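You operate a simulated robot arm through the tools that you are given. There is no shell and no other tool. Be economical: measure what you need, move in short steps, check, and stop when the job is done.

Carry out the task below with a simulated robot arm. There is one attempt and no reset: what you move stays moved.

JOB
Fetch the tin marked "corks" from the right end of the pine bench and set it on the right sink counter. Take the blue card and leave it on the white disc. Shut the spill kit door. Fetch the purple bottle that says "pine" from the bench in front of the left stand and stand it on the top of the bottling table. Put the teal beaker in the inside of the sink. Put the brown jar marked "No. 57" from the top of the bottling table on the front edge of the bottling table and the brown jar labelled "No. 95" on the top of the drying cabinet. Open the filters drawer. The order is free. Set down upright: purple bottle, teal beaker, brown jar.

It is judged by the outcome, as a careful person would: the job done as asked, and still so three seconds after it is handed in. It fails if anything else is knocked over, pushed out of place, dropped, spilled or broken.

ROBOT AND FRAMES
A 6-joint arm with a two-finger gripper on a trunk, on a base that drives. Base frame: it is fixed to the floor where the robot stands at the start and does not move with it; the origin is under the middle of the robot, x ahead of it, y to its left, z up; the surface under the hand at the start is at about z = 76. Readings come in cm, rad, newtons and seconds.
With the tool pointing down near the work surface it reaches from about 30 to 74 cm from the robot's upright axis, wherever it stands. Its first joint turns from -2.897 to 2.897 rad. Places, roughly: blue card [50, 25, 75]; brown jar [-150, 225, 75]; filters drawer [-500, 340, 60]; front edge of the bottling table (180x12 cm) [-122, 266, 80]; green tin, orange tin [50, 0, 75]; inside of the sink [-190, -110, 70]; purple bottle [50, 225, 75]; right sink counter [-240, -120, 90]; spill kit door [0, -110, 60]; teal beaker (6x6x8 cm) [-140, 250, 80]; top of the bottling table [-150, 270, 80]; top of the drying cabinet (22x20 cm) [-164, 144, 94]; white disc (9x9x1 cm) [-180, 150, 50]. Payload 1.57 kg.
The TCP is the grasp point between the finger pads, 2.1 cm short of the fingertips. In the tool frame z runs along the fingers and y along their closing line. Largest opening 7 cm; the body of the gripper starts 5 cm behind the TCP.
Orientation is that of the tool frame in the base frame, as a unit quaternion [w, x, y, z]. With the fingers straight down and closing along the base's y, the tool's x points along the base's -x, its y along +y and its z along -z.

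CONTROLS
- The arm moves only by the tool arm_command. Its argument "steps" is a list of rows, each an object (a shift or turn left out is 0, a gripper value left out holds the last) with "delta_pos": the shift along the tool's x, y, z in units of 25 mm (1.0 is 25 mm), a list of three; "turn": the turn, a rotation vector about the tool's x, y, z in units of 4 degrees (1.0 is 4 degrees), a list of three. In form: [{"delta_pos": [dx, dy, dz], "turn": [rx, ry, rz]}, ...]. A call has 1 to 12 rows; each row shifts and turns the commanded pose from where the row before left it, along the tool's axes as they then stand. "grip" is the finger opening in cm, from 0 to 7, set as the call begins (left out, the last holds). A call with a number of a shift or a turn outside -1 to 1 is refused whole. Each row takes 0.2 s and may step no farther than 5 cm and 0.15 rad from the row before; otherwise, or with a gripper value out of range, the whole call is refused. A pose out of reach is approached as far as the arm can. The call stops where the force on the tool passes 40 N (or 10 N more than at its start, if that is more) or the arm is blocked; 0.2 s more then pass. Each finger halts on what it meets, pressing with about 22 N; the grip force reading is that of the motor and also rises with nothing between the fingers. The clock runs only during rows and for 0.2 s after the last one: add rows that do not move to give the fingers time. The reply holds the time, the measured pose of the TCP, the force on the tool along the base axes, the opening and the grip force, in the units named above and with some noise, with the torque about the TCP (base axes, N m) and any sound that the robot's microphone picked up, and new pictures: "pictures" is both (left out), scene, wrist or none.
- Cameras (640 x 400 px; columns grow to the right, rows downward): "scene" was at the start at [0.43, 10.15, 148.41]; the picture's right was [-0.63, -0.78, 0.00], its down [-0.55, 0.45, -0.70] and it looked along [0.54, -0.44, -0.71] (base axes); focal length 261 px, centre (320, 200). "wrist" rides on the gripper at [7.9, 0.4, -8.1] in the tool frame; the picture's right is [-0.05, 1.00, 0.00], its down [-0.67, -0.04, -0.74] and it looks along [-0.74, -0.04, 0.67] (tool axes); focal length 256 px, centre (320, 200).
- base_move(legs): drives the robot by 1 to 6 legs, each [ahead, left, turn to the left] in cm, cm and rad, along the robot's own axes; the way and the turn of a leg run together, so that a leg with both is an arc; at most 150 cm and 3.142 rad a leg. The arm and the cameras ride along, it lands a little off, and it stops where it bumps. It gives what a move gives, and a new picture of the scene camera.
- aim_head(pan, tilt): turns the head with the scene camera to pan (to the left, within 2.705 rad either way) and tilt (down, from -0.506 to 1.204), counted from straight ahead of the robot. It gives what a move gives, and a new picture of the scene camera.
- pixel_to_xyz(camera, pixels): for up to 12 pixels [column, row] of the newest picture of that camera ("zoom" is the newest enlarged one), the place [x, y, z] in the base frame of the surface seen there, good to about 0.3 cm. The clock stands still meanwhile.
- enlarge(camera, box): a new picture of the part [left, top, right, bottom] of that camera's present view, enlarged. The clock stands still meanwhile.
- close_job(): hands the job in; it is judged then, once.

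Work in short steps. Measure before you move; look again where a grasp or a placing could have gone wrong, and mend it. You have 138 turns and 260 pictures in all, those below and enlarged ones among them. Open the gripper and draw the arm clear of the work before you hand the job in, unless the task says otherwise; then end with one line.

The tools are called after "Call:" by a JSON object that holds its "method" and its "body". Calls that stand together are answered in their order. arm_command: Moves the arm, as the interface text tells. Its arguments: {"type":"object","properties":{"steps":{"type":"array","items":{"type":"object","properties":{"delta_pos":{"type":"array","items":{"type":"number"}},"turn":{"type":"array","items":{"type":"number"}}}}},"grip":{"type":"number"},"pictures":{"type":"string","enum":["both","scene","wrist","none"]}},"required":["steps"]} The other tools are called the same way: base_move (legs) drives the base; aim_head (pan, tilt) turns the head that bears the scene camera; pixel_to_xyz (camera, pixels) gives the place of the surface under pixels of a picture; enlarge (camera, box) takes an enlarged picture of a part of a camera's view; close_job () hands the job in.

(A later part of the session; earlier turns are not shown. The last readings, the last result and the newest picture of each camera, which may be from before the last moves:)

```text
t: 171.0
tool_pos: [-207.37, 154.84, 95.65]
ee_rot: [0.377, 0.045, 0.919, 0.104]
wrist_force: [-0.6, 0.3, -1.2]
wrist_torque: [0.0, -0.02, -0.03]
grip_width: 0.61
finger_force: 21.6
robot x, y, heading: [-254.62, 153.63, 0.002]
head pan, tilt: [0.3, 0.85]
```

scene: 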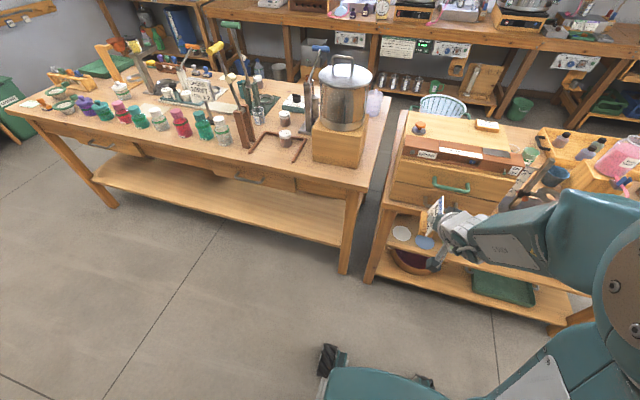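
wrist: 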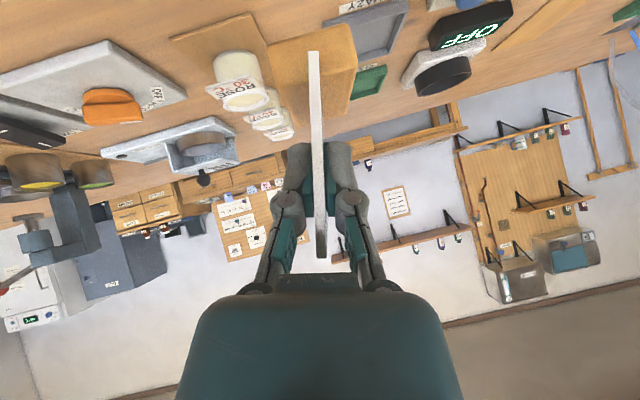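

Card is in front of the shelf. Lower vertically in the aisle 30 cm.

Call:
{"method": "arm_command", "body": {"steps": [{"delta_pos": [0.683, -0.226, 0.694]}, {"delta_pos": [0.683, -0.226, 0.694]}, {"delta_pos": [0.683, -0.226, 0.694]}, {"delta_pos": [0.683, -0.226, 0.694]}, {"delta_pos": [0.683, -0.226, 0.694]}, {"delta_pos": [0.683, -0.226, 0.694]}, {"delta_pos": [0.683, -0.226, 0.694]}, {"delta_pos": [0.683, -0.226, 0.694]}, {"delta_pos": [0.683, -0.226, 0.694]}, {"delta_pos": [0.683, -0.226, 0.694]}, {"delta_pos": [0.683, -0.226, 0.694]}, {"delta_pos": [0.683, -0.226, 0.694]}], "pictures": "scene"}}

```text
t: 173.6
tool_pos: [-207.26, 153.66, 65.88]
ee_rot: [0.376, 0.043, 0.919, 0.109]
wrist_force: [0.7, 0.4, -0.9]
wrist_torque: [0.03, -0.01, 0.0]
grip_width: 0.61
finger_force: 21.8
out of reach, approached as far as the arm can: row 10, 12
robot x, y, heading: [-254.67, 152.96, 0.003]
head pan, tilt: [0.3, 0.85]
```

scene: 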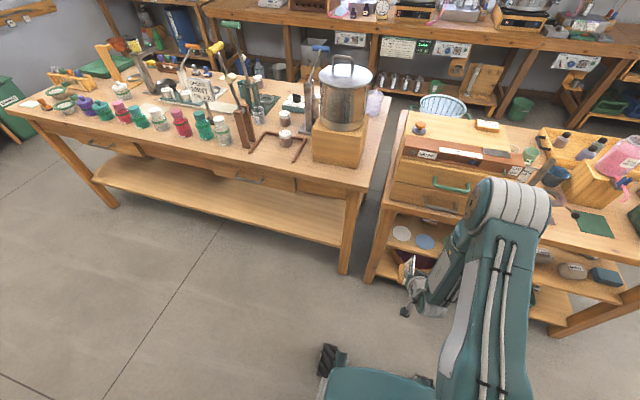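

Near the arm's folded limit. Back the base 10 cm, extend the arm 10 cm and lower further.

Call:
{"method": "base_move", "body": {"legs": [[-10, 0, 0]]}}

Call:
{"method": "arm_command", "body": {"steps": [{"delta_pos": [-0.711, 0.017, 0.703]}, {"delta_pos": [-0.711, 0.017, 0.703]}, {"delta_pos": [-0.711, 0.017, 0.703]}, {"delta_pos": [-0.711, 0.017, 0.703]}, {"delta_pos": [0.683, -0.226, 0.694]}, {"delta_pos": [0.683, -0.226, 0.694]}, {"delta_pos": [0.683, -0.226, 0.694]}, {"delta_pos": [0.683, -0.226, 0.694]}, {"delta_pos": [0.3, -0.1, 0.3]}], "pictures": "both"}}

```text
t: 174.7
tool_pos: [-217.21, 153.71, 65.83]
ee_rot: [0.375, 0.045, 0.919, 0.108]
wrist_force: [0.4, 0.6, -0.8]
wrist_torque: [-0.03, -0.02, 0.01]
grip_width: 0.62
finger_force: 21.9
robot x, y, heading: [-264.38, 152.93, -0.004]
head pan, tilt: [0.3, 0.85]
```

scene: 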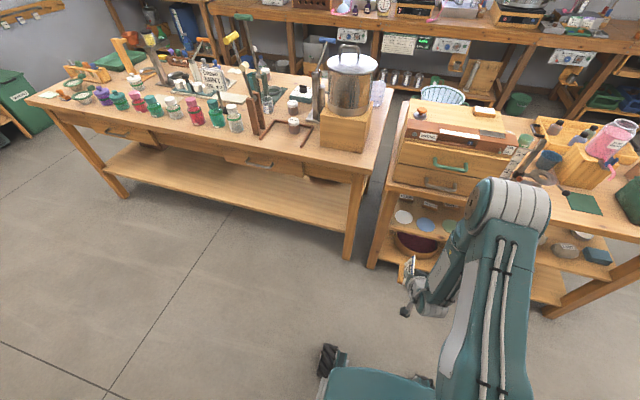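

```text
t: 176.7
tool_pos: [-207.4, 153.99, 54.81]
ee_rot: [0.376, 0.044, 0.919, 0.108]
wrist_force: [0.3, 0.1, -1.1]
wrist_torque: [-0.05, 0.04, -0.01]
grip_width: 0.58
finger_force: 22.2
robot x, y, heading: [-264.36, 152.97, -0.001]
head pan, tilt: [0.3, 0.85]
```

scene: 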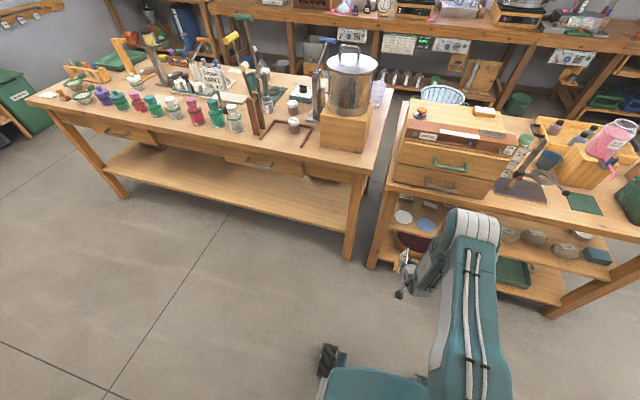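
wrist: 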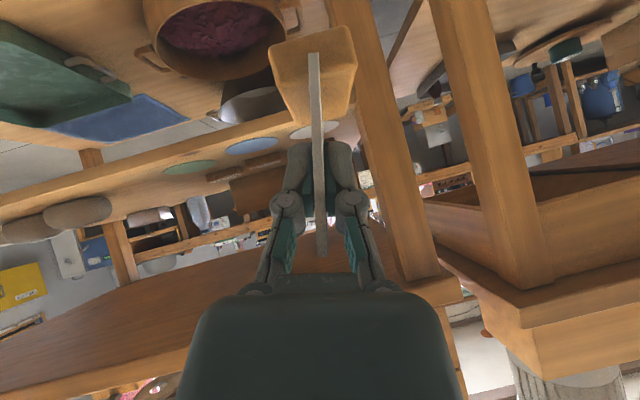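

Measure the discs and leg in the wrist view.

Call:
{"method": "pixel_to_xyz", "body": {"camera": "wrist", "pixels": [[252, 145], [228, 148], [276, 142], [298, 130], [334, 127], [190, 167], [360, 120], [375, 200], [300, 136], [415, 240], [340, 40], [320, 40]]}}

Call:
{"method": "pixel_to_xyz", "body": {"camera": "scene", "pixels": [[403, 217], [394, 217], [413, 217], [403, 211], [403, 223]]}}

```text
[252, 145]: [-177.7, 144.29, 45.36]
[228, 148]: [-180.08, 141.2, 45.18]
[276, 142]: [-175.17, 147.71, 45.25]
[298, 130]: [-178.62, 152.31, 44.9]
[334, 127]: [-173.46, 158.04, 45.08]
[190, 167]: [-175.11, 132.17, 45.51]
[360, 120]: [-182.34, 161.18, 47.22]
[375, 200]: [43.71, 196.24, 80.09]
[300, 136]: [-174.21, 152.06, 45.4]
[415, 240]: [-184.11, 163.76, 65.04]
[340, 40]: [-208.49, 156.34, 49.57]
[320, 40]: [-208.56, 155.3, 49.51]
```

```text
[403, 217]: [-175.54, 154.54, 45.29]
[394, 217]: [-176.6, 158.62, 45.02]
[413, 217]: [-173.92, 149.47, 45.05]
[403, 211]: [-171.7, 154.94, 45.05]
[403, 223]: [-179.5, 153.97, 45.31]
```

Disc centre (-175.4,154.5), foot currently centred at about (-205.1,155). Drive the base 29.5 cm ahead, 0.5 right to slide it over the disc.

Call:
{"method": "base_move", "body": {"legs": [[29.5, -0.5, 0]]}}

Call:
{"method": "arm_command", "body": {"steps": [{}], "pictures": "wrist"}}

```text
t: 178.9
tool_pos: [-178.07, 153.69, 54.74]
ee_rot: [0.373, 0.043, 0.921, 0.109]
wrist_force: [0.0, 0.6, -0.9]
wrist_torque: [0.0, 0.01, 0.01]
grip_width: 0.61
finger_force: 22.1
robot x, y, heading: [-234.87, 152.77, -0.001]
head pan, tilt: [0.3, 0.85]
stopped in leg 1: the robot was blocked; the commanded pose is now the measured one
```

scene: 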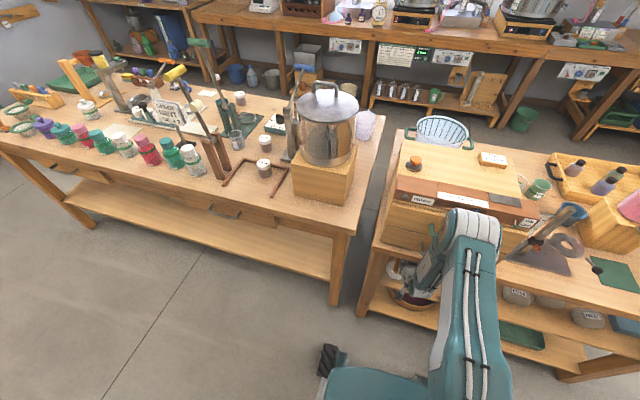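

```text
t: 179.3
tool_pos: [-177.99, 153.49, 54.78]
ee_rot: [0.374, 0.042, 0.92, 0.109]
wrist_force: [0.2, -0.1, -0.2]
wrist_torque: [-0.03, 0.05, -0.05]
grip_width: 0.61
finger_force: 21.5
robot x, y, heading: [-234.97, 152.72, -0.0]
head pan, tilt: [0.3, 0.85]
```

wrist: 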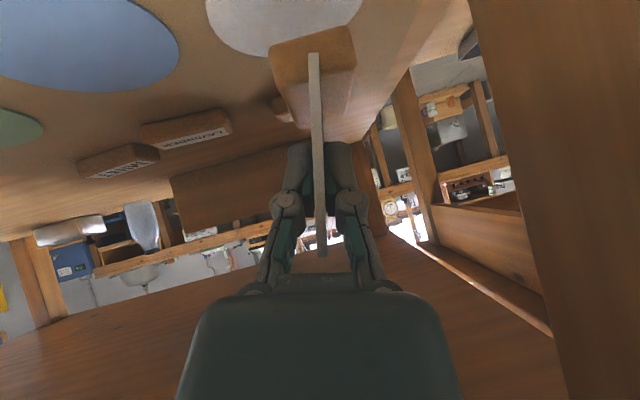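

Blocked just at the end, but foot is at x≈-175.8 over the disc. Lower vertically in small steps.

Call:
{"method": "arm_command", "body": {"steps": [{"delta_pos": [0.41, -0.136, 0.416]}, {"delta_pos": [0.34, -0.113, 0.347]}, {"delta_pos": [0.14, -0.045, 0.14]}, {"delta_pos": [0.07, -0.023, 0.07]}], "pictures": "wrist"}}

```text
t: 180.3
tool_pos: [-177.98, 153.7, 51.14]
ee_rot: [0.374, 0.043, 0.92, 0.109]
wrist_force: [-0.3, -0.6, -0.8]
wrist_torque: [-0.03, -0.03, 0.02]
grip_width: 0.59
finger_force: 21.8
robot x, y, heading: [-234.92, 152.66, 0.002]
head pan, tilt: [0.3, 0.85]
```

wrist: 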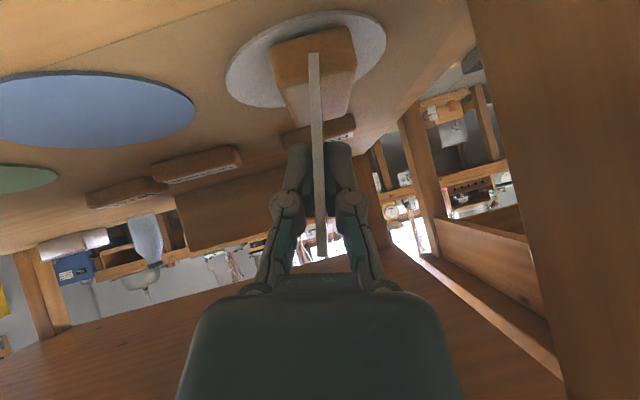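

Foot is over the disc. Lower to contact.

Call:
{"method": "arm_command", "body": {"steps": [{"delta_pos": [0.05, -0.016, 0.05]}, {"delta_pos": [0.05, -0.016, 0.05]}, {"delta_pos": [0.05, -0.016, 0.05]}, {"delta_pos": [0.05, -0.016, 0.05]}], "pictures": "none"}}

```text
t: 181.3
tool_pos: [-177.89, 153.65, 50.66]
ee_rot: [0.376, 0.042, 0.919, 0.11]
wrist_force: [1.2, 1.0, 18.3]
wrist_torque: [0.05, -0.35, 0.03]
grip_width: 0.59
finger_force: 22.5
robot x, y, heading: [-234.96, 152.74, 0.001]
head pan, tilt: [0.3, 0.85]
```

Contact 18 N. Open and withdraw 6 cm along the tool, then look.

Call:
{"method": "arm_command", "body": {"steps": [{}, {}, {"delta_pos": [0, 0, -0.6]}, {"delta_pos": [0, 0, -0.6]}, {"delta_pos": [0, 0, -0.6]}, {"delta_pos": [0, 0, -0.6]}], "grip": 2.6, "pictures": "wrist"}}

```text
t: 182.8
tool_pos: [-182.41, 152.68, 54.72]
ee_rot: [0.373, 0.043, 0.92, 0.109]
wrist_force: [0.3, 0.0, 0.9]
wrist_torque: [0.0, -0.01, -0.04]
grip_width: 2.59
finger_force: 0.0
robot x, y, heading: [-234.96, 152.58, 0.002]
head pan, tilt: [0.3, 0.85]
```

wrist: 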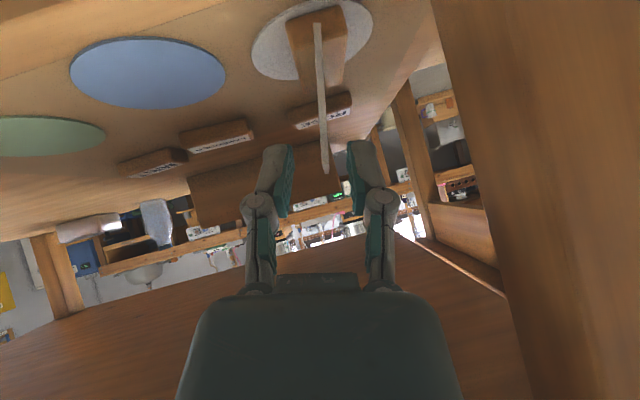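

Card stands on the disc. Back off, raise and straighten the hand.

Call:
{"method": "base_move", "body": {"legs": [[-27, 0, 0]]}}

Call:
{"method": "arm_command", "body": {"steps": [{"delta_pos": [-0.683, 0.226, -0.694]}, {"delta_pos": [-0.683, 0.226, -0.694]}, {"delta_pos": [-0.683, 0.226, -0.694]}, {"delta_pos": [-0.683, 0.226, -0.694]}, {"delta_pos": [-0.683, 0.226, -0.694]}, {"delta_pos": [-0.683, 0.226, -0.694]}, {"delta_pos": [-0.683, 0.226, -0.694]}, {"delta_pos": [-0.683, 0.226, -0.694]}, {"delta_pos": [-0.683, 0.226, -0.694]}, {"delta_pos": [-0.683, 0.226, -0.694]}, {"delta_pos": [-0.683, 0.226, -0.694]}, {"delta_pos": [-0.683, 0.226, -0.694]}], "pictures": "none"}}

Call:
{"method": "arm_command", "body": {"steps": [{"turn": [0, 1, 0], "delta_pos": [0, 0, -0.8]}, {"turn": [0, 1, 0], "delta_pos": [0, 0, -0.8]}, {"turn": [0, 1, 0], "delta_pos": [0, 0, -0.8]}, {"turn": [0, 1, 0], "delta_pos": [0, 0, -0.8]}, {"turn": [0, 1, 0], "delta_pos": [0, 0, -0.8]}, {"turn": [0, 1, 0], "delta_pos": [0, 0, -0.8]}, {"turn": [0, 1, 0]}, {"turn": [0, 1, 0]}, {"turn": [0, 1, 0]}, {"turn": [0, 1, 0]}, {"turn": [0, 1, 0]}, {"turn": [0, 0, 0]}], "pictures": "none"}}

Call:
{"method": "aim_head", "body": {"pan": 0.75, "tilt": 0.6}}

Call:
{"method": "enlarge", "body": {"camera": "scene", "box": [250, 80, 510, 245]}}

```text
t: 184.7
tool_pos: [-209.14, 152.57, 54.68]
ee_rot: [0.373, 0.043, 0.92, 0.109]
wrist_force: [-0.7, 0.6, 0.0]
wrist_torque: [0.02, -0.02, 0.0]
grip_width: 2.6
finger_force: 0.1
robot x, y, heading: [-261.4, 152.77, 0.001]
head pan, tilt: [0.3, 0.85]
```

scene: 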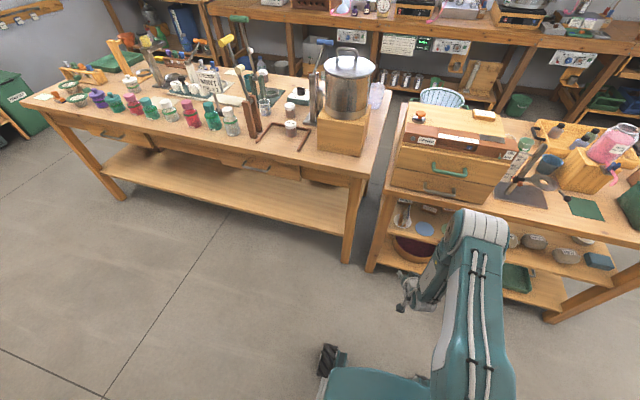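

```text
t: 187.3
tool_pos: [-209.0, 152.44, 84.72]
ee_rot: [0.373, 0.043, 0.921, 0.109]
wrist_force: [1.1, 0.2, -0.4]
wrist_torque: [0.0, 0.02, 0.03]
grip_width: 2.61
finger_force: 0.1
robot x, y, heading: [-261.7, 152.48, -0.002]
head pan, tilt: [0.3, 0.85]
```

```text
t: 189.9
tool_pos: [-215.73, 150.21, 94.36]
ee_rot: [0.001, -0.001, 0.993, 0.118]
wrist_force: [-0.4, 0.6, 0.0]
wrist_torque: [0.0, 0.02, -0.02]
grip_width: 2.59
finger_force: 0.1
robot x, y, heading: [-261.99, 152.8, 0.0]
head pan, tilt: [0.3, 0.85]
```

```text
t: 190.8
tool_pos: [-215.7, 150.14, 94.25]
ee_rot: [0.002, -0.002, 0.993, 0.117]
wrist_force: [0.4, -0.4, 0.0]
wrist_torque: [-0.01, 0.04, -0.03]
grip_width: 2.59
finger_force: 0.1
robot x, y, heading: [-262.22, 152.67, 0.003]
head pan, tilt: [0.75, 0.6]
```

scene: 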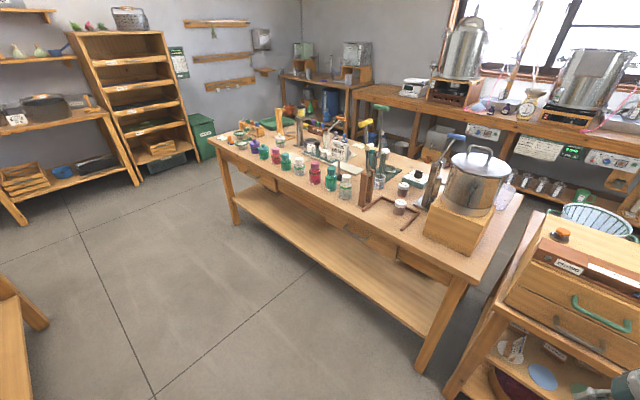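

```text
2.42 times, centred on (380, 162) of scene
```

zoom: 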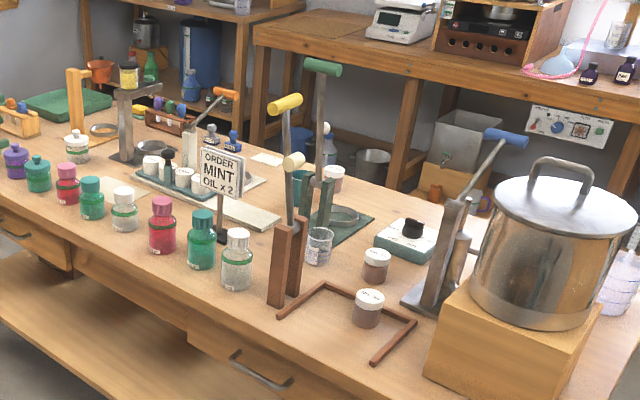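

Brown jars with lids at zoom (367,308), (376,265), (333,178). Zoom in to read labels and measure.

Call:
{"method": "pixel_to_xyz", "body": {"camera": "zoom", "pixels": [[370, 298], [376, 257], [333, 172], [367, 318], [318, 240], [440, 290], [280, 200], [420, 325], [310, 285], [405, 240], [490, 360]]}}

Call:
{"method": "enlarge", "body": {"camera": "scene", "box": [380, 160, 430, 220]}}

```text
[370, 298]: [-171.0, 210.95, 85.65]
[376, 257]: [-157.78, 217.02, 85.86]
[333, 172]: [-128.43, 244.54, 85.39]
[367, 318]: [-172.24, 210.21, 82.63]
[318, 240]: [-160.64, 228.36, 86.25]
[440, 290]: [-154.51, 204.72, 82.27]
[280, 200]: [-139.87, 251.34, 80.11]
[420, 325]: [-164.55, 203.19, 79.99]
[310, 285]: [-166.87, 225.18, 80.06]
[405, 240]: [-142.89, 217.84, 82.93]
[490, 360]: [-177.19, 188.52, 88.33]
```

```text
6.67 times, centred on (405, 190) of scene
```

zoom: 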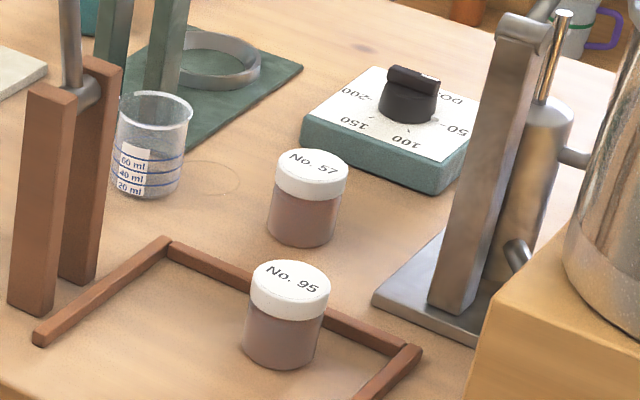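

No. 57 at (-157.8,217), No. 95 at (-171,211), tops z≈85.7. Check the tall levers around them.

Call:
{"method": "enlarge", "body": {"camera": "scene", "box": [330, 90, 480, 220]}}

Call:
{"method": "pixel_to_xyz", "body": {"camera": "scene", "pixels": [[456, 137], [440, 150], [431, 165], [380, 107], [366, 122], [369, 145], [367, 185], [362, 205], [384, 140], [428, 205], [436, 200]]}}

```text
3.08 times, centred on (405, 155) of scene
```

zoom: 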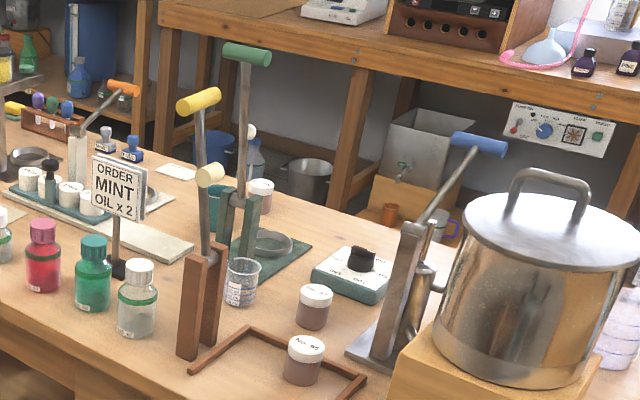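

```text
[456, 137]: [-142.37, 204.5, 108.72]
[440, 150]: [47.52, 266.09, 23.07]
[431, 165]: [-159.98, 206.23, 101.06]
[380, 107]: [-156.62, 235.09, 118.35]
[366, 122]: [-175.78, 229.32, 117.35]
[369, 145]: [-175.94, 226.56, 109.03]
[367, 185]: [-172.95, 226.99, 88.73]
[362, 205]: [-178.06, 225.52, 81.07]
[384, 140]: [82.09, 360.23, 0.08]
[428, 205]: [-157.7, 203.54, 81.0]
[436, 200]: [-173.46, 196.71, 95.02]
```

Plan: grab No. 95 from this aisle, arm aligned at y≈211 between post (y>225) and pump/pot (y<206). Straighten the tool, raise, and drive.

Call:
{"method": "arm_command", "body": {"steps": [{"turn": [1, 0, 0], "delta_pos": [0, 0, -1]}, {"turn": [1, 0, 0], "delta_pos": [0, 0, -1]}, {"turn": [1, 0, 0], "delta_pos": [0, 0, -1]}, {"turn": [0.37, 0, 0], "delta_pos": [0, 0, -1]}, {"delta_pos": [0, 0, -1]}, {"delta_pos": [0, 0, -1]}, {"delta_pos": [0, 0, -1]}], "grip": 5.8, "pictures": "none"}}

Call:
{"method": "base_move", "body": {"legs": [[0, 60, 0], [30, 0, 0]]}}

Call:
{"method": "arm_command", "body": {"steps": [{}], "pictures": "wrist"}}

```text
t: 192.4
tool_pos: [-215.75, 148.97, 111.67]
ee_rot: [0.003, -0.001, 1.0, 0.001]
wrist_force: [-0.5, 0.4, 0.4]
wrist_torque: [0.01, 0.01, 0.01]
grip_width: 5.83
finger_force: 0.0
robot x, y, heading: [-261.91, 152.82, -0.0]
head pan, tilt: [0.75, 0.6]
```

```text
t: 197.4
tool_pos: [-185.87, 208.99, 111.77]
ee_rot: [0.002, -0.002, 1.0, 0.0]
wrist_force: [-0.1, 0.7, -0.1]
wrist_torque: [-0.02, -0.02, 0.0]
grip_width: 5.82
finger_force: 0.0
robot x, y, heading: [-231.75, 212.63, 0.008]
head pan, tilt: [0.75, 0.6]
```

scene: 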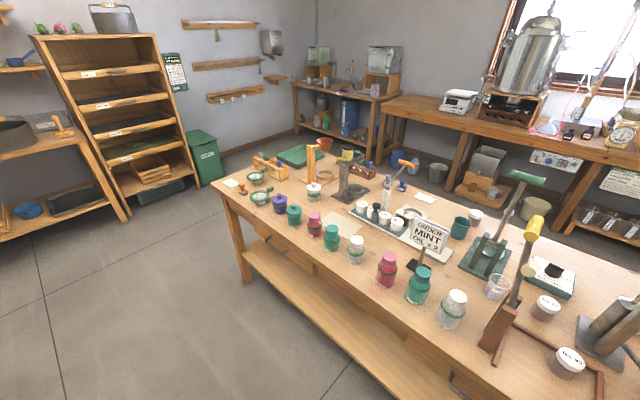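

```text
t: 197.8
tool_pos: [-185.8, 208.96, 111.61]
ee_rot: [0.002, -0.002, 1.0, 0.0]
wrist_force: [-0.3, -0.2, 1.2]
wrist_torque: [-0.01, -0.02, 0.0]
grip_width: 5.8
finger_force: 0.0
robot x, y, heading: [-232.29, 212.44, 0.006]
head pan, tilt: [0.75, 0.6]
```

wrist: 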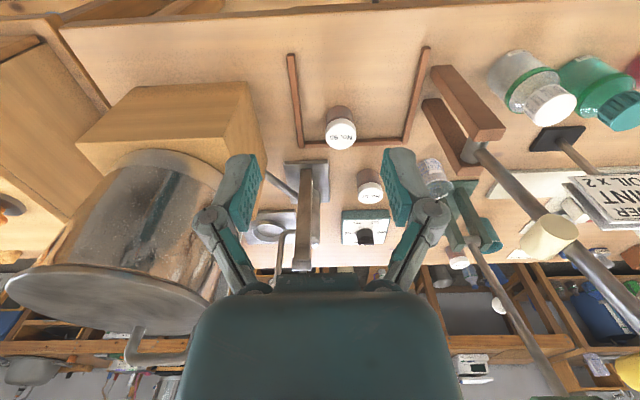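

Measure jar 95's lid and the nearest obstacles.

Call:
{"method": "pixel_to_xyz", "body": {"camera": "wrist", "pixels": [[341, 134], [327, 130], [355, 130], [341, 147], [341, 120], [310, 170], [305, 260], [330, 192], [460, 170], [545, 235], [235, 95], [370, 190]]}}

```text
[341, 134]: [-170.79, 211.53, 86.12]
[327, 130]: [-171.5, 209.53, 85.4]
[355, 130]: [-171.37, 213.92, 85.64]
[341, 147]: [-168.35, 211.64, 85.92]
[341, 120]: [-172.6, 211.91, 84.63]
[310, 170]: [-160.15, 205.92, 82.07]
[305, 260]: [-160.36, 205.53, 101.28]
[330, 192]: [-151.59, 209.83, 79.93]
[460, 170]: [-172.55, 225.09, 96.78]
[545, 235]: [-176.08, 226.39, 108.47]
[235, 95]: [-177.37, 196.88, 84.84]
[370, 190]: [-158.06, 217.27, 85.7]
```

Move over the jar at (-170.5,211.7) and go down to z≈91.

Call:
{"method": "arm_command", "body": {"steps": [{"delta_pos": [-0.874, 0.157, 0]}, {"delta_pos": [-0.874, 0.157, 0]}, {"delta_pos": [-0.874, 0.157, 0]}, {"delta_pos": [-0.874, 0.157, 0]}, {"delta_pos": [-0.874, 0.157, 0]}, {"delta_pos": [-0.874, 0.157, 0]}, {"delta_pos": [-0.874, 0.157, 0.6]}, {"delta_pos": [0, 0, 0.9]}, {"delta_pos": [0, 0, 0.9]}, {"delta_pos": [0, 0, 0.9]}, {"delta_pos": [0, 0, 0.9]}, {"delta_pos": [0, 0, 0.9]}], "pictures": "both"}}

```text
t: 200.4
tool_pos: [-170.44, 211.8, 99.0]
ee_rot: [0.002, -0.001, 1.0, -0.001]
wrist_force: [-0.3, 0.0, 0.6]
wrist_torque: [-0.03, -0.02, -0.03]
grip_width: 5.8
finger_force: 0.0
robot x, y, heading: [-232.0, 212.69, 0.001]
head pan, tilt: [0.75, 0.6]
```

scene: 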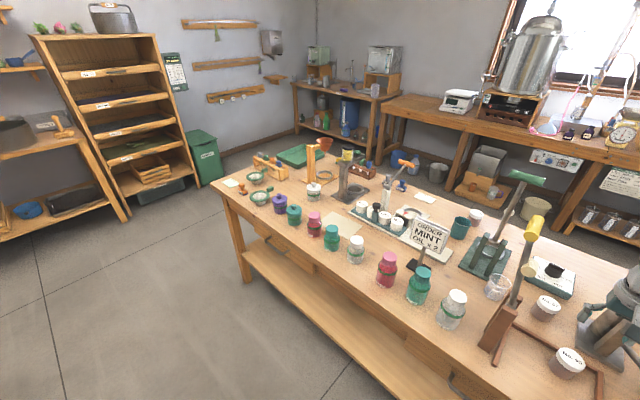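
wrist: 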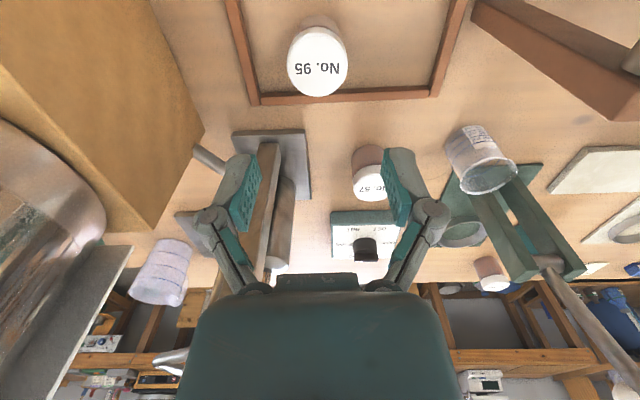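

Jar centred (col 318). Descend 16 cm total.

Call:
{"method": "arm_command", "body": {"steps": [{"delta_pos": [0, 0, 0.9]}, {"delta_pos": [0, 0, 0.9]}, {"delta_pos": [0, 0, 0.9]}, {"delta_pos": [0, 0, 0.9]}, {"delta_pos": [0, 0, 0.9]}], "pictures": "wrist"}}

```text
t: 201.6
tool_pos: [-170.41, 211.77, 87.83]
ee_rot: [0.002, -0.002, 1.0, 0.0]
wrist_force: [-0.9, 0.2, 0.6]
wrist_torque: [-0.01, 0.0, 0.01]
grip_width: 5.79
finger_force: 0.1
robot x, y, heading: [-231.8, 212.92, 0.008]
head pan, tilt: [0.75, 0.6]
```

wrist: 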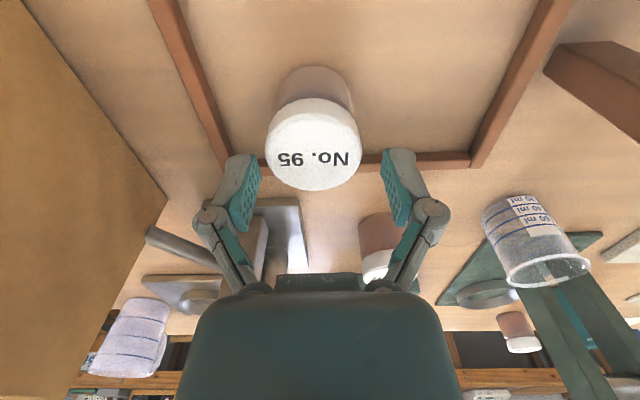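

Check where the left frame bar is relative to the left finger.

Call:
{"method": "pixel_to_xyz", "body": {"camera": "wrist", "pixels": [[190, 60], [205, 100], [220, 150], [265, 160], [270, 130], [358, 130], [313, 188], [480, 150]]}}

```text
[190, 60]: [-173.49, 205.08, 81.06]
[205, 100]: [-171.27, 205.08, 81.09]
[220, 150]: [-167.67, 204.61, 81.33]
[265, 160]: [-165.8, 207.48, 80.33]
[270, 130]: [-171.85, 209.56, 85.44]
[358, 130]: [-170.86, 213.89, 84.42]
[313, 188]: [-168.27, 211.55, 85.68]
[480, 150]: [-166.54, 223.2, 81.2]
```

Clear. Descend to z≈83.2 and grip.

Call:
{"method": "arm_command", "body": {"steps": [{"delta_pos": [0, -0.04, 0.9]}, {"delta_pos": [0, 0, 0.9]}], "pictures": "none"}}

Call:
{"method": "arm_command", "body": {"steps": [{}, {}, {}], "grip": 3.2, "pictures": "wrist"}}

```text
t: 202.2
tool_pos: [-170.5, 211.7, 83.25]
ee_rot: [0.002, -0.002, 1.0, 0.001]
wrist_force: [-0.3, -0.6, -0.4]
wrist_torque: [-0.03, -0.02, 0.02]
grip_width: 5.79
finger_force: 0.0
robot x, y, heading: [-232.12, 212.7, 0.003]
head pan, tilt: [0.75, 0.6]
```

```text
t: 203.0
tool_pos: [-170.37, 211.62, 83.25]
ee_rot: [0.003, -0.002, 1.0, 0.001]
wrist_force: [-0.5, 0.2, 5.7]
wrist_torque: [-0.04, 0.0, -0.02]
grip_width: 4.65
finger_force: 22.3
robot x, y, heading: [-232.19, 212.49, 0.001]
head pan, tilt: [0.75, 0.6]
```

wrist: 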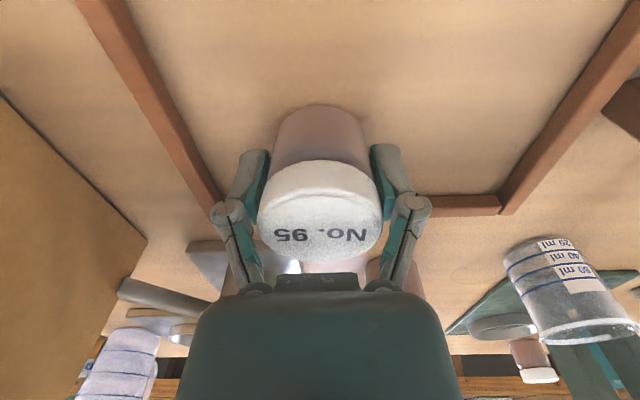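

Held. Lift straight up, then back out.

Call:
{"method": "arm_command", "body": {"steps": [{"delta_pos": [0, 0, -1]}, {"delta_pos": [0, 0, -1]}, {"delta_pos": [0, 0, -1]}, {"delta_pos": [0, 0, -1]}, {"delta_pos": [0, 0, -1]}, {"delta_pos": [0, 0, -1]}, {"delta_pos": [0, 0, -1]}, {"delta_pos": [0, 0, -1]}, {"delta_pos": [0, 0, -1]}, {"delta_pos": [0, 0, -1]}, {"delta_pos": [0, 0, -1]}, {"delta_pos": [0, 0, -1]}], "pictures": "none"}}

Call:
{"method": "arm_command", "body": {"steps": [{"delta_pos": [1, 0, 0]}, {"delta_pos": [1, 0, 0]}, {"delta_pos": [1, 0, 0]}, {"delta_pos": [1, 0, 0]}, {"delta_pos": [1, 0, 0]}, {"delta_pos": [1, 0, 0]}], "pictures": "none"}}

Call:
{"method": "base_move", "body": {"legs": [[-25, 0, 0], [0, -66, 0]]}}

Call:
{"method": "aim_head", "body": {"pan": 0.2, "tilt": 0.7}}

```text
t: 205.6
tool_pos: [-170.53, 211.69, 113.28]
ee_rot: [0.001, -0.001, 1.0, 0.0]
wrist_force: [-0.5, -0.6, -1.5]
wrist_torque: [0.01, 0.0, -0.01]
grip_width: 4.67
finger_force: 22.2
robot x, y, heading: [-231.91, 212.13, 0.004]
head pan, tilt: [0.75, 0.6]
```

```text
t: 207.0
tool_pos: [-185.62, 211.58, 113.03]
ee_rot: [0.001, -0.001, 1.0, 0.0]
wrist_force: [-0.5, 0.0, -0.5]
wrist_torque: [0.01, 0.02, -0.03]
grip_width: 4.72
finger_force: 22.3
robot x, y, heading: [-231.79, 212.71, 0.003]
head pan, tilt: [0.75, 0.6]
```

```text
t: 212.0
tool_pos: [-209.96, 146.27, 112.99]
ee_rot: [0.002, -0.002, 1.0, -0.002]
wrist_force: [-0.2, -0.3, -0.6]
wrist_torque: [-0.01, 0.03, 0.02]
grip_width: 4.67
finger_force: 21.6
robot x, y, heading: [-256.44, 146.89, 0.001]
head pan, tilt: [0.75, 0.6]
```

scene: 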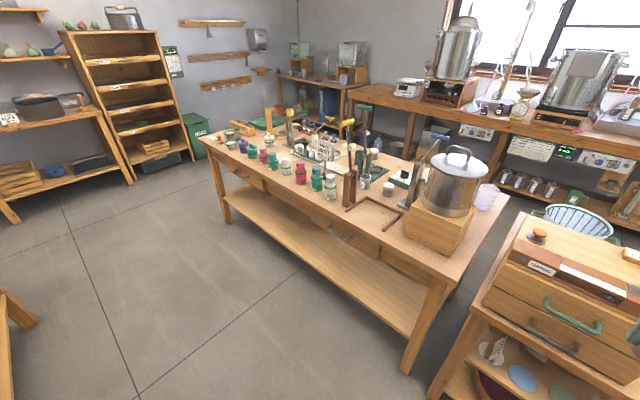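

```text
t: 213.0
tool_pos: [-210.02, 145.99, 113.08]
ee_rot: [0.002, -0.002, 1.0, 0.0]
wrist_force: [1.0, 0.7, -0.5]
wrist_torque: [-0.01, -0.01, 0.02]
grip_width: 4.69
finger_force: 22.1
robot x, y, heading: [-256.05, 146.9, 0.005]
head pan, tilt: [0.201, 0.7]
```

scene: 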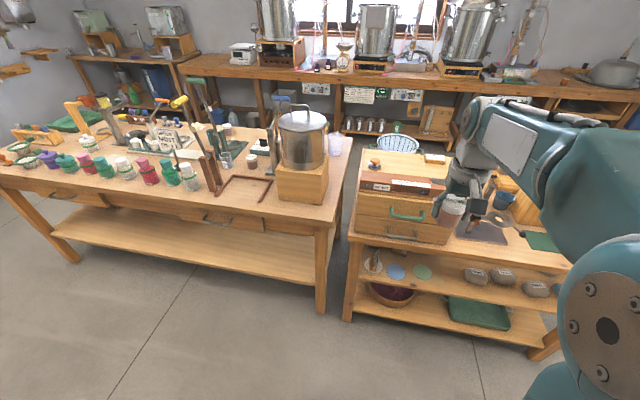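

Zoom on the cabinet top and measure it.

Call:
{"method": "enlarge", "body": {"camera": "scene", "box": [345, 140, 475, 230]}}

Call:
{"method": "pixel_to_xyz", "body": {"camera": "scene", "pixels": [[375, 163], [400, 165], [420, 165], [405, 158], [434, 159], [400, 185], [430, 188], [365, 178], [410, 172], [390, 155], [445, 175]]}}

```text
4.44 times, centred on (410, 185) of scene
```

zoom: 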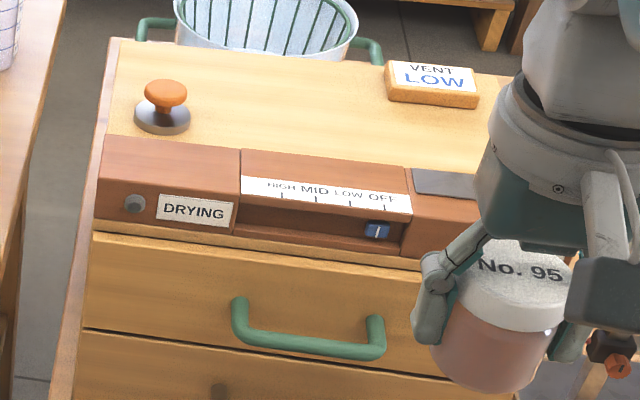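

```text
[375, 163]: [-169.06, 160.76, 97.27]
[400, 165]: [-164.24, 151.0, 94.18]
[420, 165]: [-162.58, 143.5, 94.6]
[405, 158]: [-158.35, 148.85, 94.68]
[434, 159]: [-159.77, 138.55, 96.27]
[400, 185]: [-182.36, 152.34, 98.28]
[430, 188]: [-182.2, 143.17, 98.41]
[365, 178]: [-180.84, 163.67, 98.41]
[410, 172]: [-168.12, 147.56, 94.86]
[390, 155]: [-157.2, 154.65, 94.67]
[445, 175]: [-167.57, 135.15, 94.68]
```

Cabinet top z≈94.6, free area around (-165,149). Drive 22 ahead, 2 left.

Call:
{"method": "base_move", "body": {"legs": [[22, 2.5, 0]]}}

Call:
{"method": "arm_command", "body": {"steps": [{"delta_pos": [-1, 0, 0]}, {"delta_pos": [-1, 0, 0]}, {"delta_pos": [-1, 0, 0]}, {"delta_pos": [-1, 0, 0]}, {"delta_pos": [-1, 0, 0]}, {"delta_pos": [-1, 0, 0]}, {"delta_pos": [-1, 0, 0.4]}, {"delta_pos": [-1, 0, 0.8]}, {"delta_pos": [-1, 0, 0.8]}], "pictures": "both"}}

```text
t: 214.7
tool_pos: [-188.13, 148.36, 113.06]
ee_rot: [0.002, -0.002, 1.0, 0.001]
wrist_force: [0.8, -0.4, -0.9]
wrist_torque: [0.0, 0.0, -0.01]
grip_width: 4.69
finger_force: 21.7
robot x, y, heading: [-234.67, 149.43, 0.001]
head pan, tilt: [0.201, 0.7]
```

scene: 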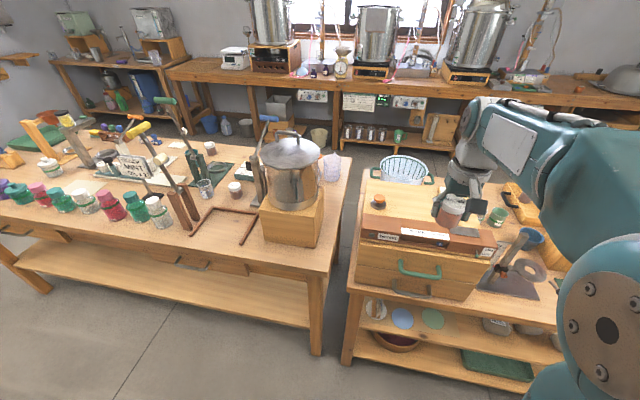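

```text
t: 216.7
tool_pos: [-165.53, 148.27, 108.31]
ee_rot: [0.003, -0.001, 1.0, 0.0]
wrist_force: [0.0, 0.1, 0.5]
wrist_torque: [-0.01, -0.02, 0.0]
grip_width: 4.69
finger_force: 22.0
robot x, y, heading: [-234.1, 149.87, -0.002]
head pan, tilt: [0.201, 0.7]
```

scene: 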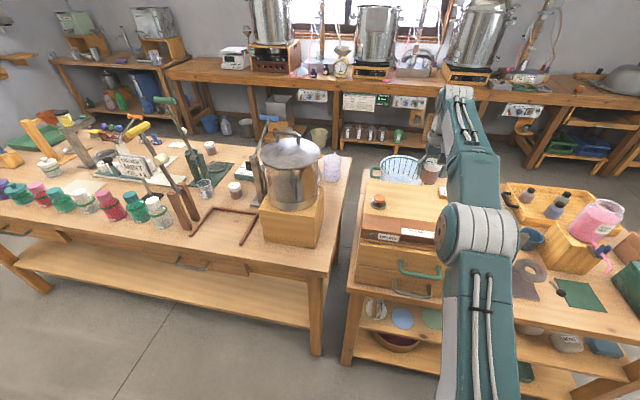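
wrist: 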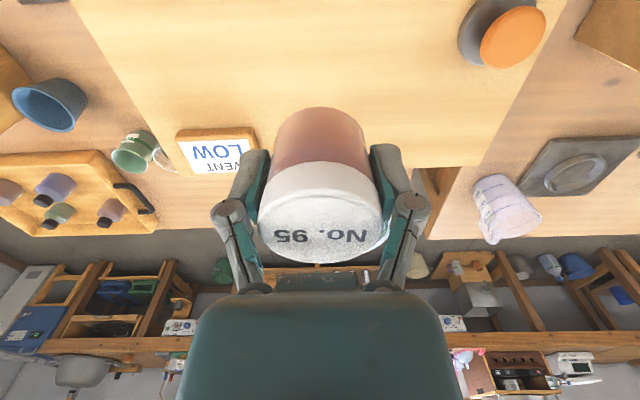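

Lower to z≈98.2, shifting 1 cm left away from the VENT block, then touch down.

Call:
{"method": "arm_command", "body": {"steps": [{"delta_pos": [0, 0.2, 0.9]}, {"delta_pos": [0, 0.2, 0.9]}, {"delta_pos": [0, 0, 0.9]}, {"delta_pos": [0, 0, 0.9]}, {"delta_pos": [0, 0, 0.4]}, {"delta_pos": [0, 0, 0.06]}, {"delta_pos": [0, 0, 0.06]}], "pictures": "wrist"}}

```text
t: 218.3
tool_pos: [-165.62, 149.33, 97.87]
ee_rot: [0.002, -0.001, 1.0, 0.0]
wrist_force: [-0.7, -0.6, 0.6]
wrist_torque: [-0.01, -0.04, 0.05]
grip_width: 4.7
finger_force: 22.3
robot x, y, heading: [-234.14, 149.21, 0.0]
head pan, tilt: [0.201, 0.7]
```

wrist: 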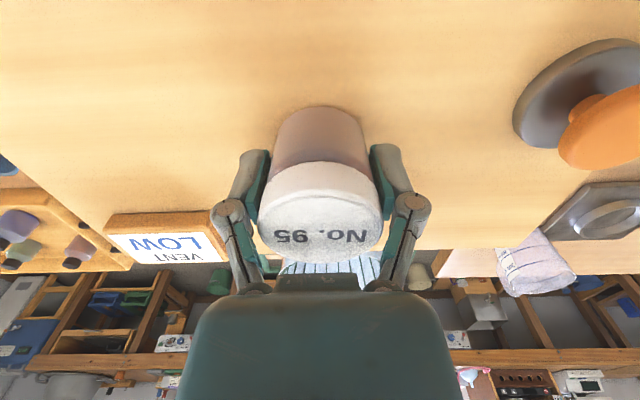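

Call:
{"method": "arm_command", "body": {"steps": [{"delta_pos": [0, 0, 0.06]}, {"delta_pos": [0, 0, 0.06]}, {"delta_pos": [0, 0, 0.06]}], "pictures": "none"}}

```text
t: 219.1
tool_pos: [-165.48, 149.29, 97.43]
ee_rot: [0.004, -0.001, 1.0, 0.0]
wrist_force: [1.0, 0.0, 14.1]
wrist_torque: [0.01, -0.08, 0.0]
grip_width: 4.74
finger_force: 21.8
robot x, y, heading: [-234.28, 149.82, -0.003]
head pan, tilt: [0.201, 0.7]
```

Down (14 N). Release, lift, back off.

Call:
{"method": "arm_command", "body": {"steps": [{}, {}, {"delta_pos": [0, 0, -0.6]}, {"delta_pos": [0, 0, -1]}, {"delta_pos": [0, 0, -1]}, {"delta_pos": [0, 0, -1]}, {"delta_pos": [0, 0, -1]}, {"delta_pos": [0, 0, -1]}, {"delta_pos": [1, 0, -0.4]}, {"delta_pos": [1, 0, 0]}, {"delta_pos": [1, 0, 0]}, {"delta_pos": [1, 0, 0]}], "grip": 6, "pictures": "wrist"}}

Call:
{"method": "arm_command", "body": {"steps": [{"delta_pos": [1, 0, 0]}, {"delta_pos": [1, 0, 0]}, {"delta_pos": [1, 0, 0]}, {"delta_pos": [1, 0, 0]}, {"delta_pos": [1, 0, 0]}], "pictures": "none"}}

Call:
{"method": "base_move", "body": {"legs": [[-12, 0, 0], [0, 100, 0]]}}

Call:
{"method": "aim_head", "body": {"pan": 2.0, "tilt": 0.5}}

```text
t: 221.7
tool_pos: [-167.88, 149.48, 114.55]
ee_rot: [0.002, -0.001, 1.0, 0.0]
wrist_force: [0.2, 0.9, -0.3]
wrist_torque: [-0.05, 0.03, 0.0]
grip_width: 6.01
finger_force: 0.1
out of reach, approached as far as the arm can: row 8, 9, 10, 11, 12
robot x, y, heading: [-234.37, 149.38, -0.0]
head pan, tilt: [0.201, 0.7]
```

wrist: 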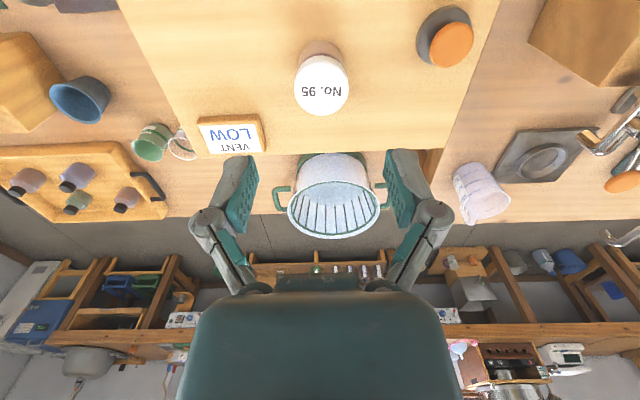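

```text
t: 222.9
tool_pos: [-175.44, 149.28, 114.96]
ee_rot: [0.001, 0.0, 1.0, 0.001]
wrist_force: [0.9, -0.1, 0.4]
wrist_torque: [-0.01, 0.0, 0.04]
grip_width: 6.02
finger_force: 0.2
out of reach, approached as far as the arm can: row 1, 2
robot x, y, heading: [-234.65, 149.5, 0.0]
head pan, tilt: [0.201, 0.7]
```

```text
t: 228.9
tool_pos: [-187.47, 249.57, 115.0]
ee_rot: [0.002, 0.0, 1.0, 0.001]
wrist_force: [0.4, -0.2, -0.2]
wrist_torque: [-0.01, 0.03, -0.02]
grip_width: 6.0
finger_force: 0.0
robot x, y, heading: [-246.57, 250.16, -0.004]
head pan, tilt: [0.201, 0.7]
```

scene: 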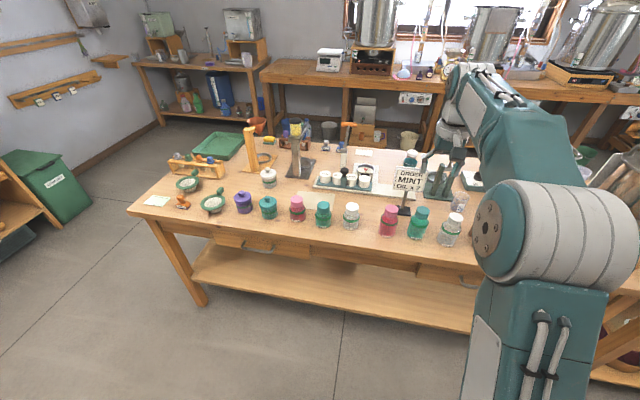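

```text
t: 230.8
tool_pos: [-187.59, 249.77, 115.07]
ee_rot: [0.001, 0.0, 1.0, 0.0]
wrist_force: [-0.4, -0.2, 0.1]
wrist_torque: [0.03, 0.01, -0.01]
grip_width: 6.02
finger_force: 0.0
robot x, y, heading: [-246.53, 249.95, -0.001]
head pan, tilt: [2.0, 0.499]
```

scene: 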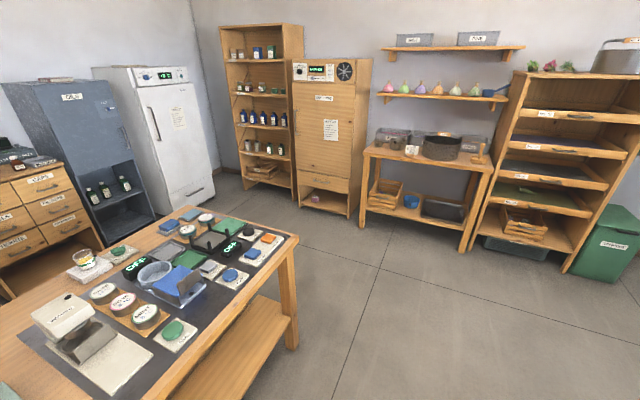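

Measure table 2's end, the back cabinets and the drawer labels.

Call:
{"method": "pixel_to_xyz", "body": {"camera": "scene", "pixels": [[298, 237], [175, 205], [293, 340], [345, 215], [365, 210], [300, 200], [60, 200], [68, 222], [60, 185], [20, 230], [100, 250], [180, 205]]}}

Call:
{"method": "enlarge", "body": {"camera": "scene", "box": [0, 140, 110, 300]}}

```text
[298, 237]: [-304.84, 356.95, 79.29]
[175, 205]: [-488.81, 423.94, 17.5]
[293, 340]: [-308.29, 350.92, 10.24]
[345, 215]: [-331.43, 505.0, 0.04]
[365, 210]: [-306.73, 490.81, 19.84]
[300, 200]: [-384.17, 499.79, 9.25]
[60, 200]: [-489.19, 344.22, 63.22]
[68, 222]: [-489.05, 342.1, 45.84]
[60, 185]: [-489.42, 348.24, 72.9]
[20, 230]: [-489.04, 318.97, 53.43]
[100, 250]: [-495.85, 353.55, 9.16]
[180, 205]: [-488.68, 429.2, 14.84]
```

```text
2.50 times, centred on (55, 220) of scene
```

zoom: 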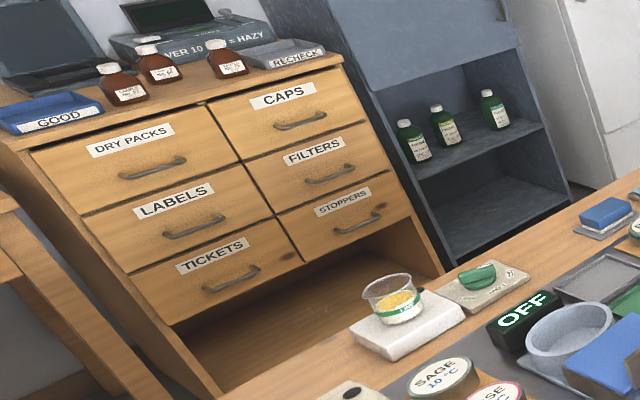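

FILTERS is right column middle at about (-489,340,60). Table 2 ends at y 357; I'll retract the arm and drive around that end.

Call:
{"method": "arm_command", "body": {"steps": [{"delta_pos": [1, 0, 0]}, {"delta_pos": [1, 0, 0]}, {"delta_pos": [1, 0, 0]}, {"delta_pos": [1, 0, 0]}, {"delta_pos": [1, 0, 0]}, {"delta_pos": [1, 0, 0]}], "pictures": "none", "grip": 4}}

Call:
{"method": "base_move", "body": {"legs": [[-8, 0, 0], [0, 150, 0], [0, 25, 0], [0, 0, 3.14], [150, 0, 0]]}}

Call:
{"method": "aim_head", "body": {"pan": 0.6, "tilt": 0.7}}

```text
t: 232.2
tool_pos: [-202.72, 249.82, 114.82]
ee_rot: [0.003, 0.0, 1.0, 0.0]
wrist_force: [0.3, -0.4, 0.2]
wrist_torque: [-0.01, -0.04, 0.0]
grip_width: 4.01
finger_force: 0.0
robot x, y, heading: [-246.7, 250.07, -0.001]
head pan, tilt: [2.0, 0.499]
```

```text
t: 256.1
tool_pos: [-448.13, 423.32, 114.88]
ee_rot: [0.001, 1.0, 0.004, -0.002]
wrist_force: [-1.1, -0.3, 0.0]
wrist_torque: [0.03, 0.03, 0.02]
grip_width: 4.01
finger_force: 0.0
robot x, y, heading: [-404.19, 423.47, -3.139]
head pan, tilt: [2.0, 0.499]
```

scene: 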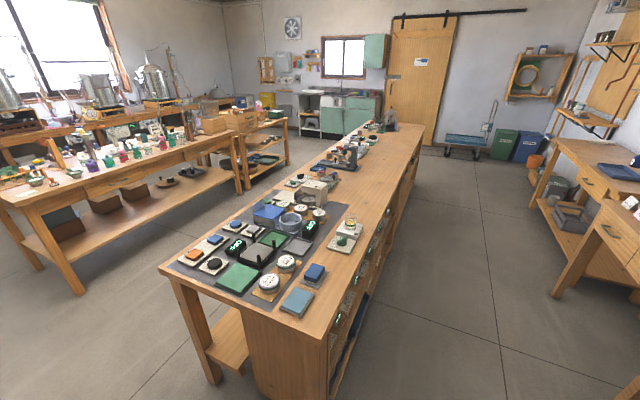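

```text
t: 257.6
tool_pos: [-448.17, 423.44, 115.01]
ee_rot: [0.001, 1.0, 0.005, -0.001]
wrist_force: [0.7, 0.2, 0.2]
wrist_torque: [0.01, -0.01, -0.01]
grip_width: 3.99
finger_force: 0.1
robot x, y, heading: [-403.99, 423.45, -3.135]
head pan, tilt: [0.6, 0.7]
```

scene: 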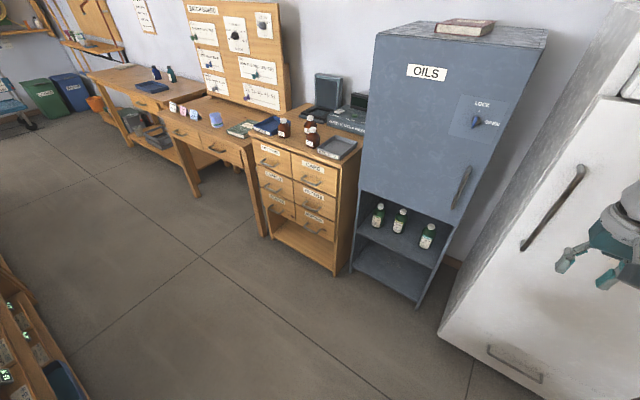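

Drive ahead 12 and left 81 to face the drawers.

Call:
{"method": "base_move", "body": {"legs": [[12, 0, 0], [0, 81, 0]]}}

Call:
{"method": "aim_head", "body": {"pan": 0.35, "tilt": 0.95}}

Call:
{"method": "enlarge", "body": {"camera": "scene", "box": [200, 100, 440, 300]}}

```text
t: 262.8
tool_pos: [-459.34, 342.01, 114.85]
ee_rot: [0.001, 1.0, 0.008, -0.001]
wrist_force: [0.6, -0.5, -0.2]
wrist_torque: [-0.01, 0.03, -0.02]
grip_width: 4.01
finger_force: 0.1
robot x, y, heading: [-415.36, 342.47, -3.129]
head pan, tilt: [0.6, 0.7]
```

scene: 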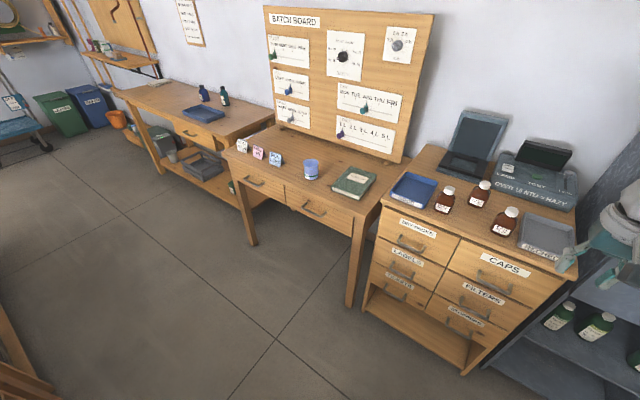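

```text
t: 263.6
tool_pos: [-459.26, 342.0, 115.02]
ee_rot: [0.0, 1.0, 0.007, -0.002]
wrist_force: [-0.5, 0.0, 0.0]
wrist_torque: [-0.01, -0.01, 0.02]
grip_width: 4.02
finger_force: 0.0
robot x, y, heading: [-415.29, 342.43, -3.126]
head pan, tilt: [0.351, 0.949]
```

scene: 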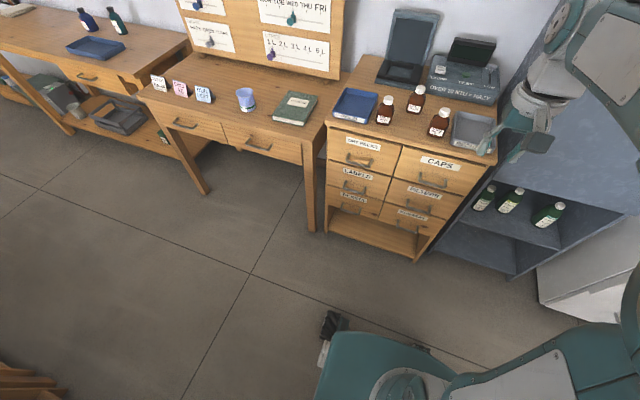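

```text
2.00 times, centred on (320, 200) of scene
```

zoom: 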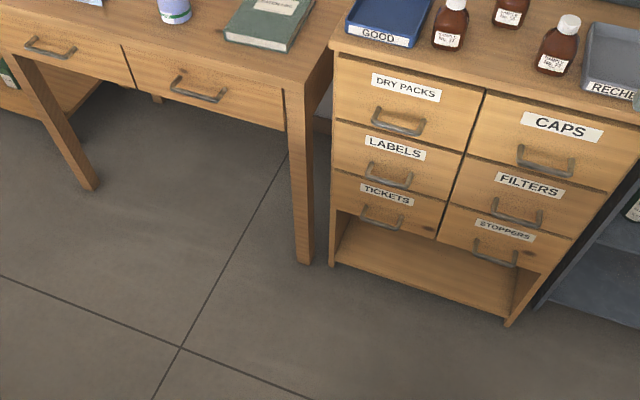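

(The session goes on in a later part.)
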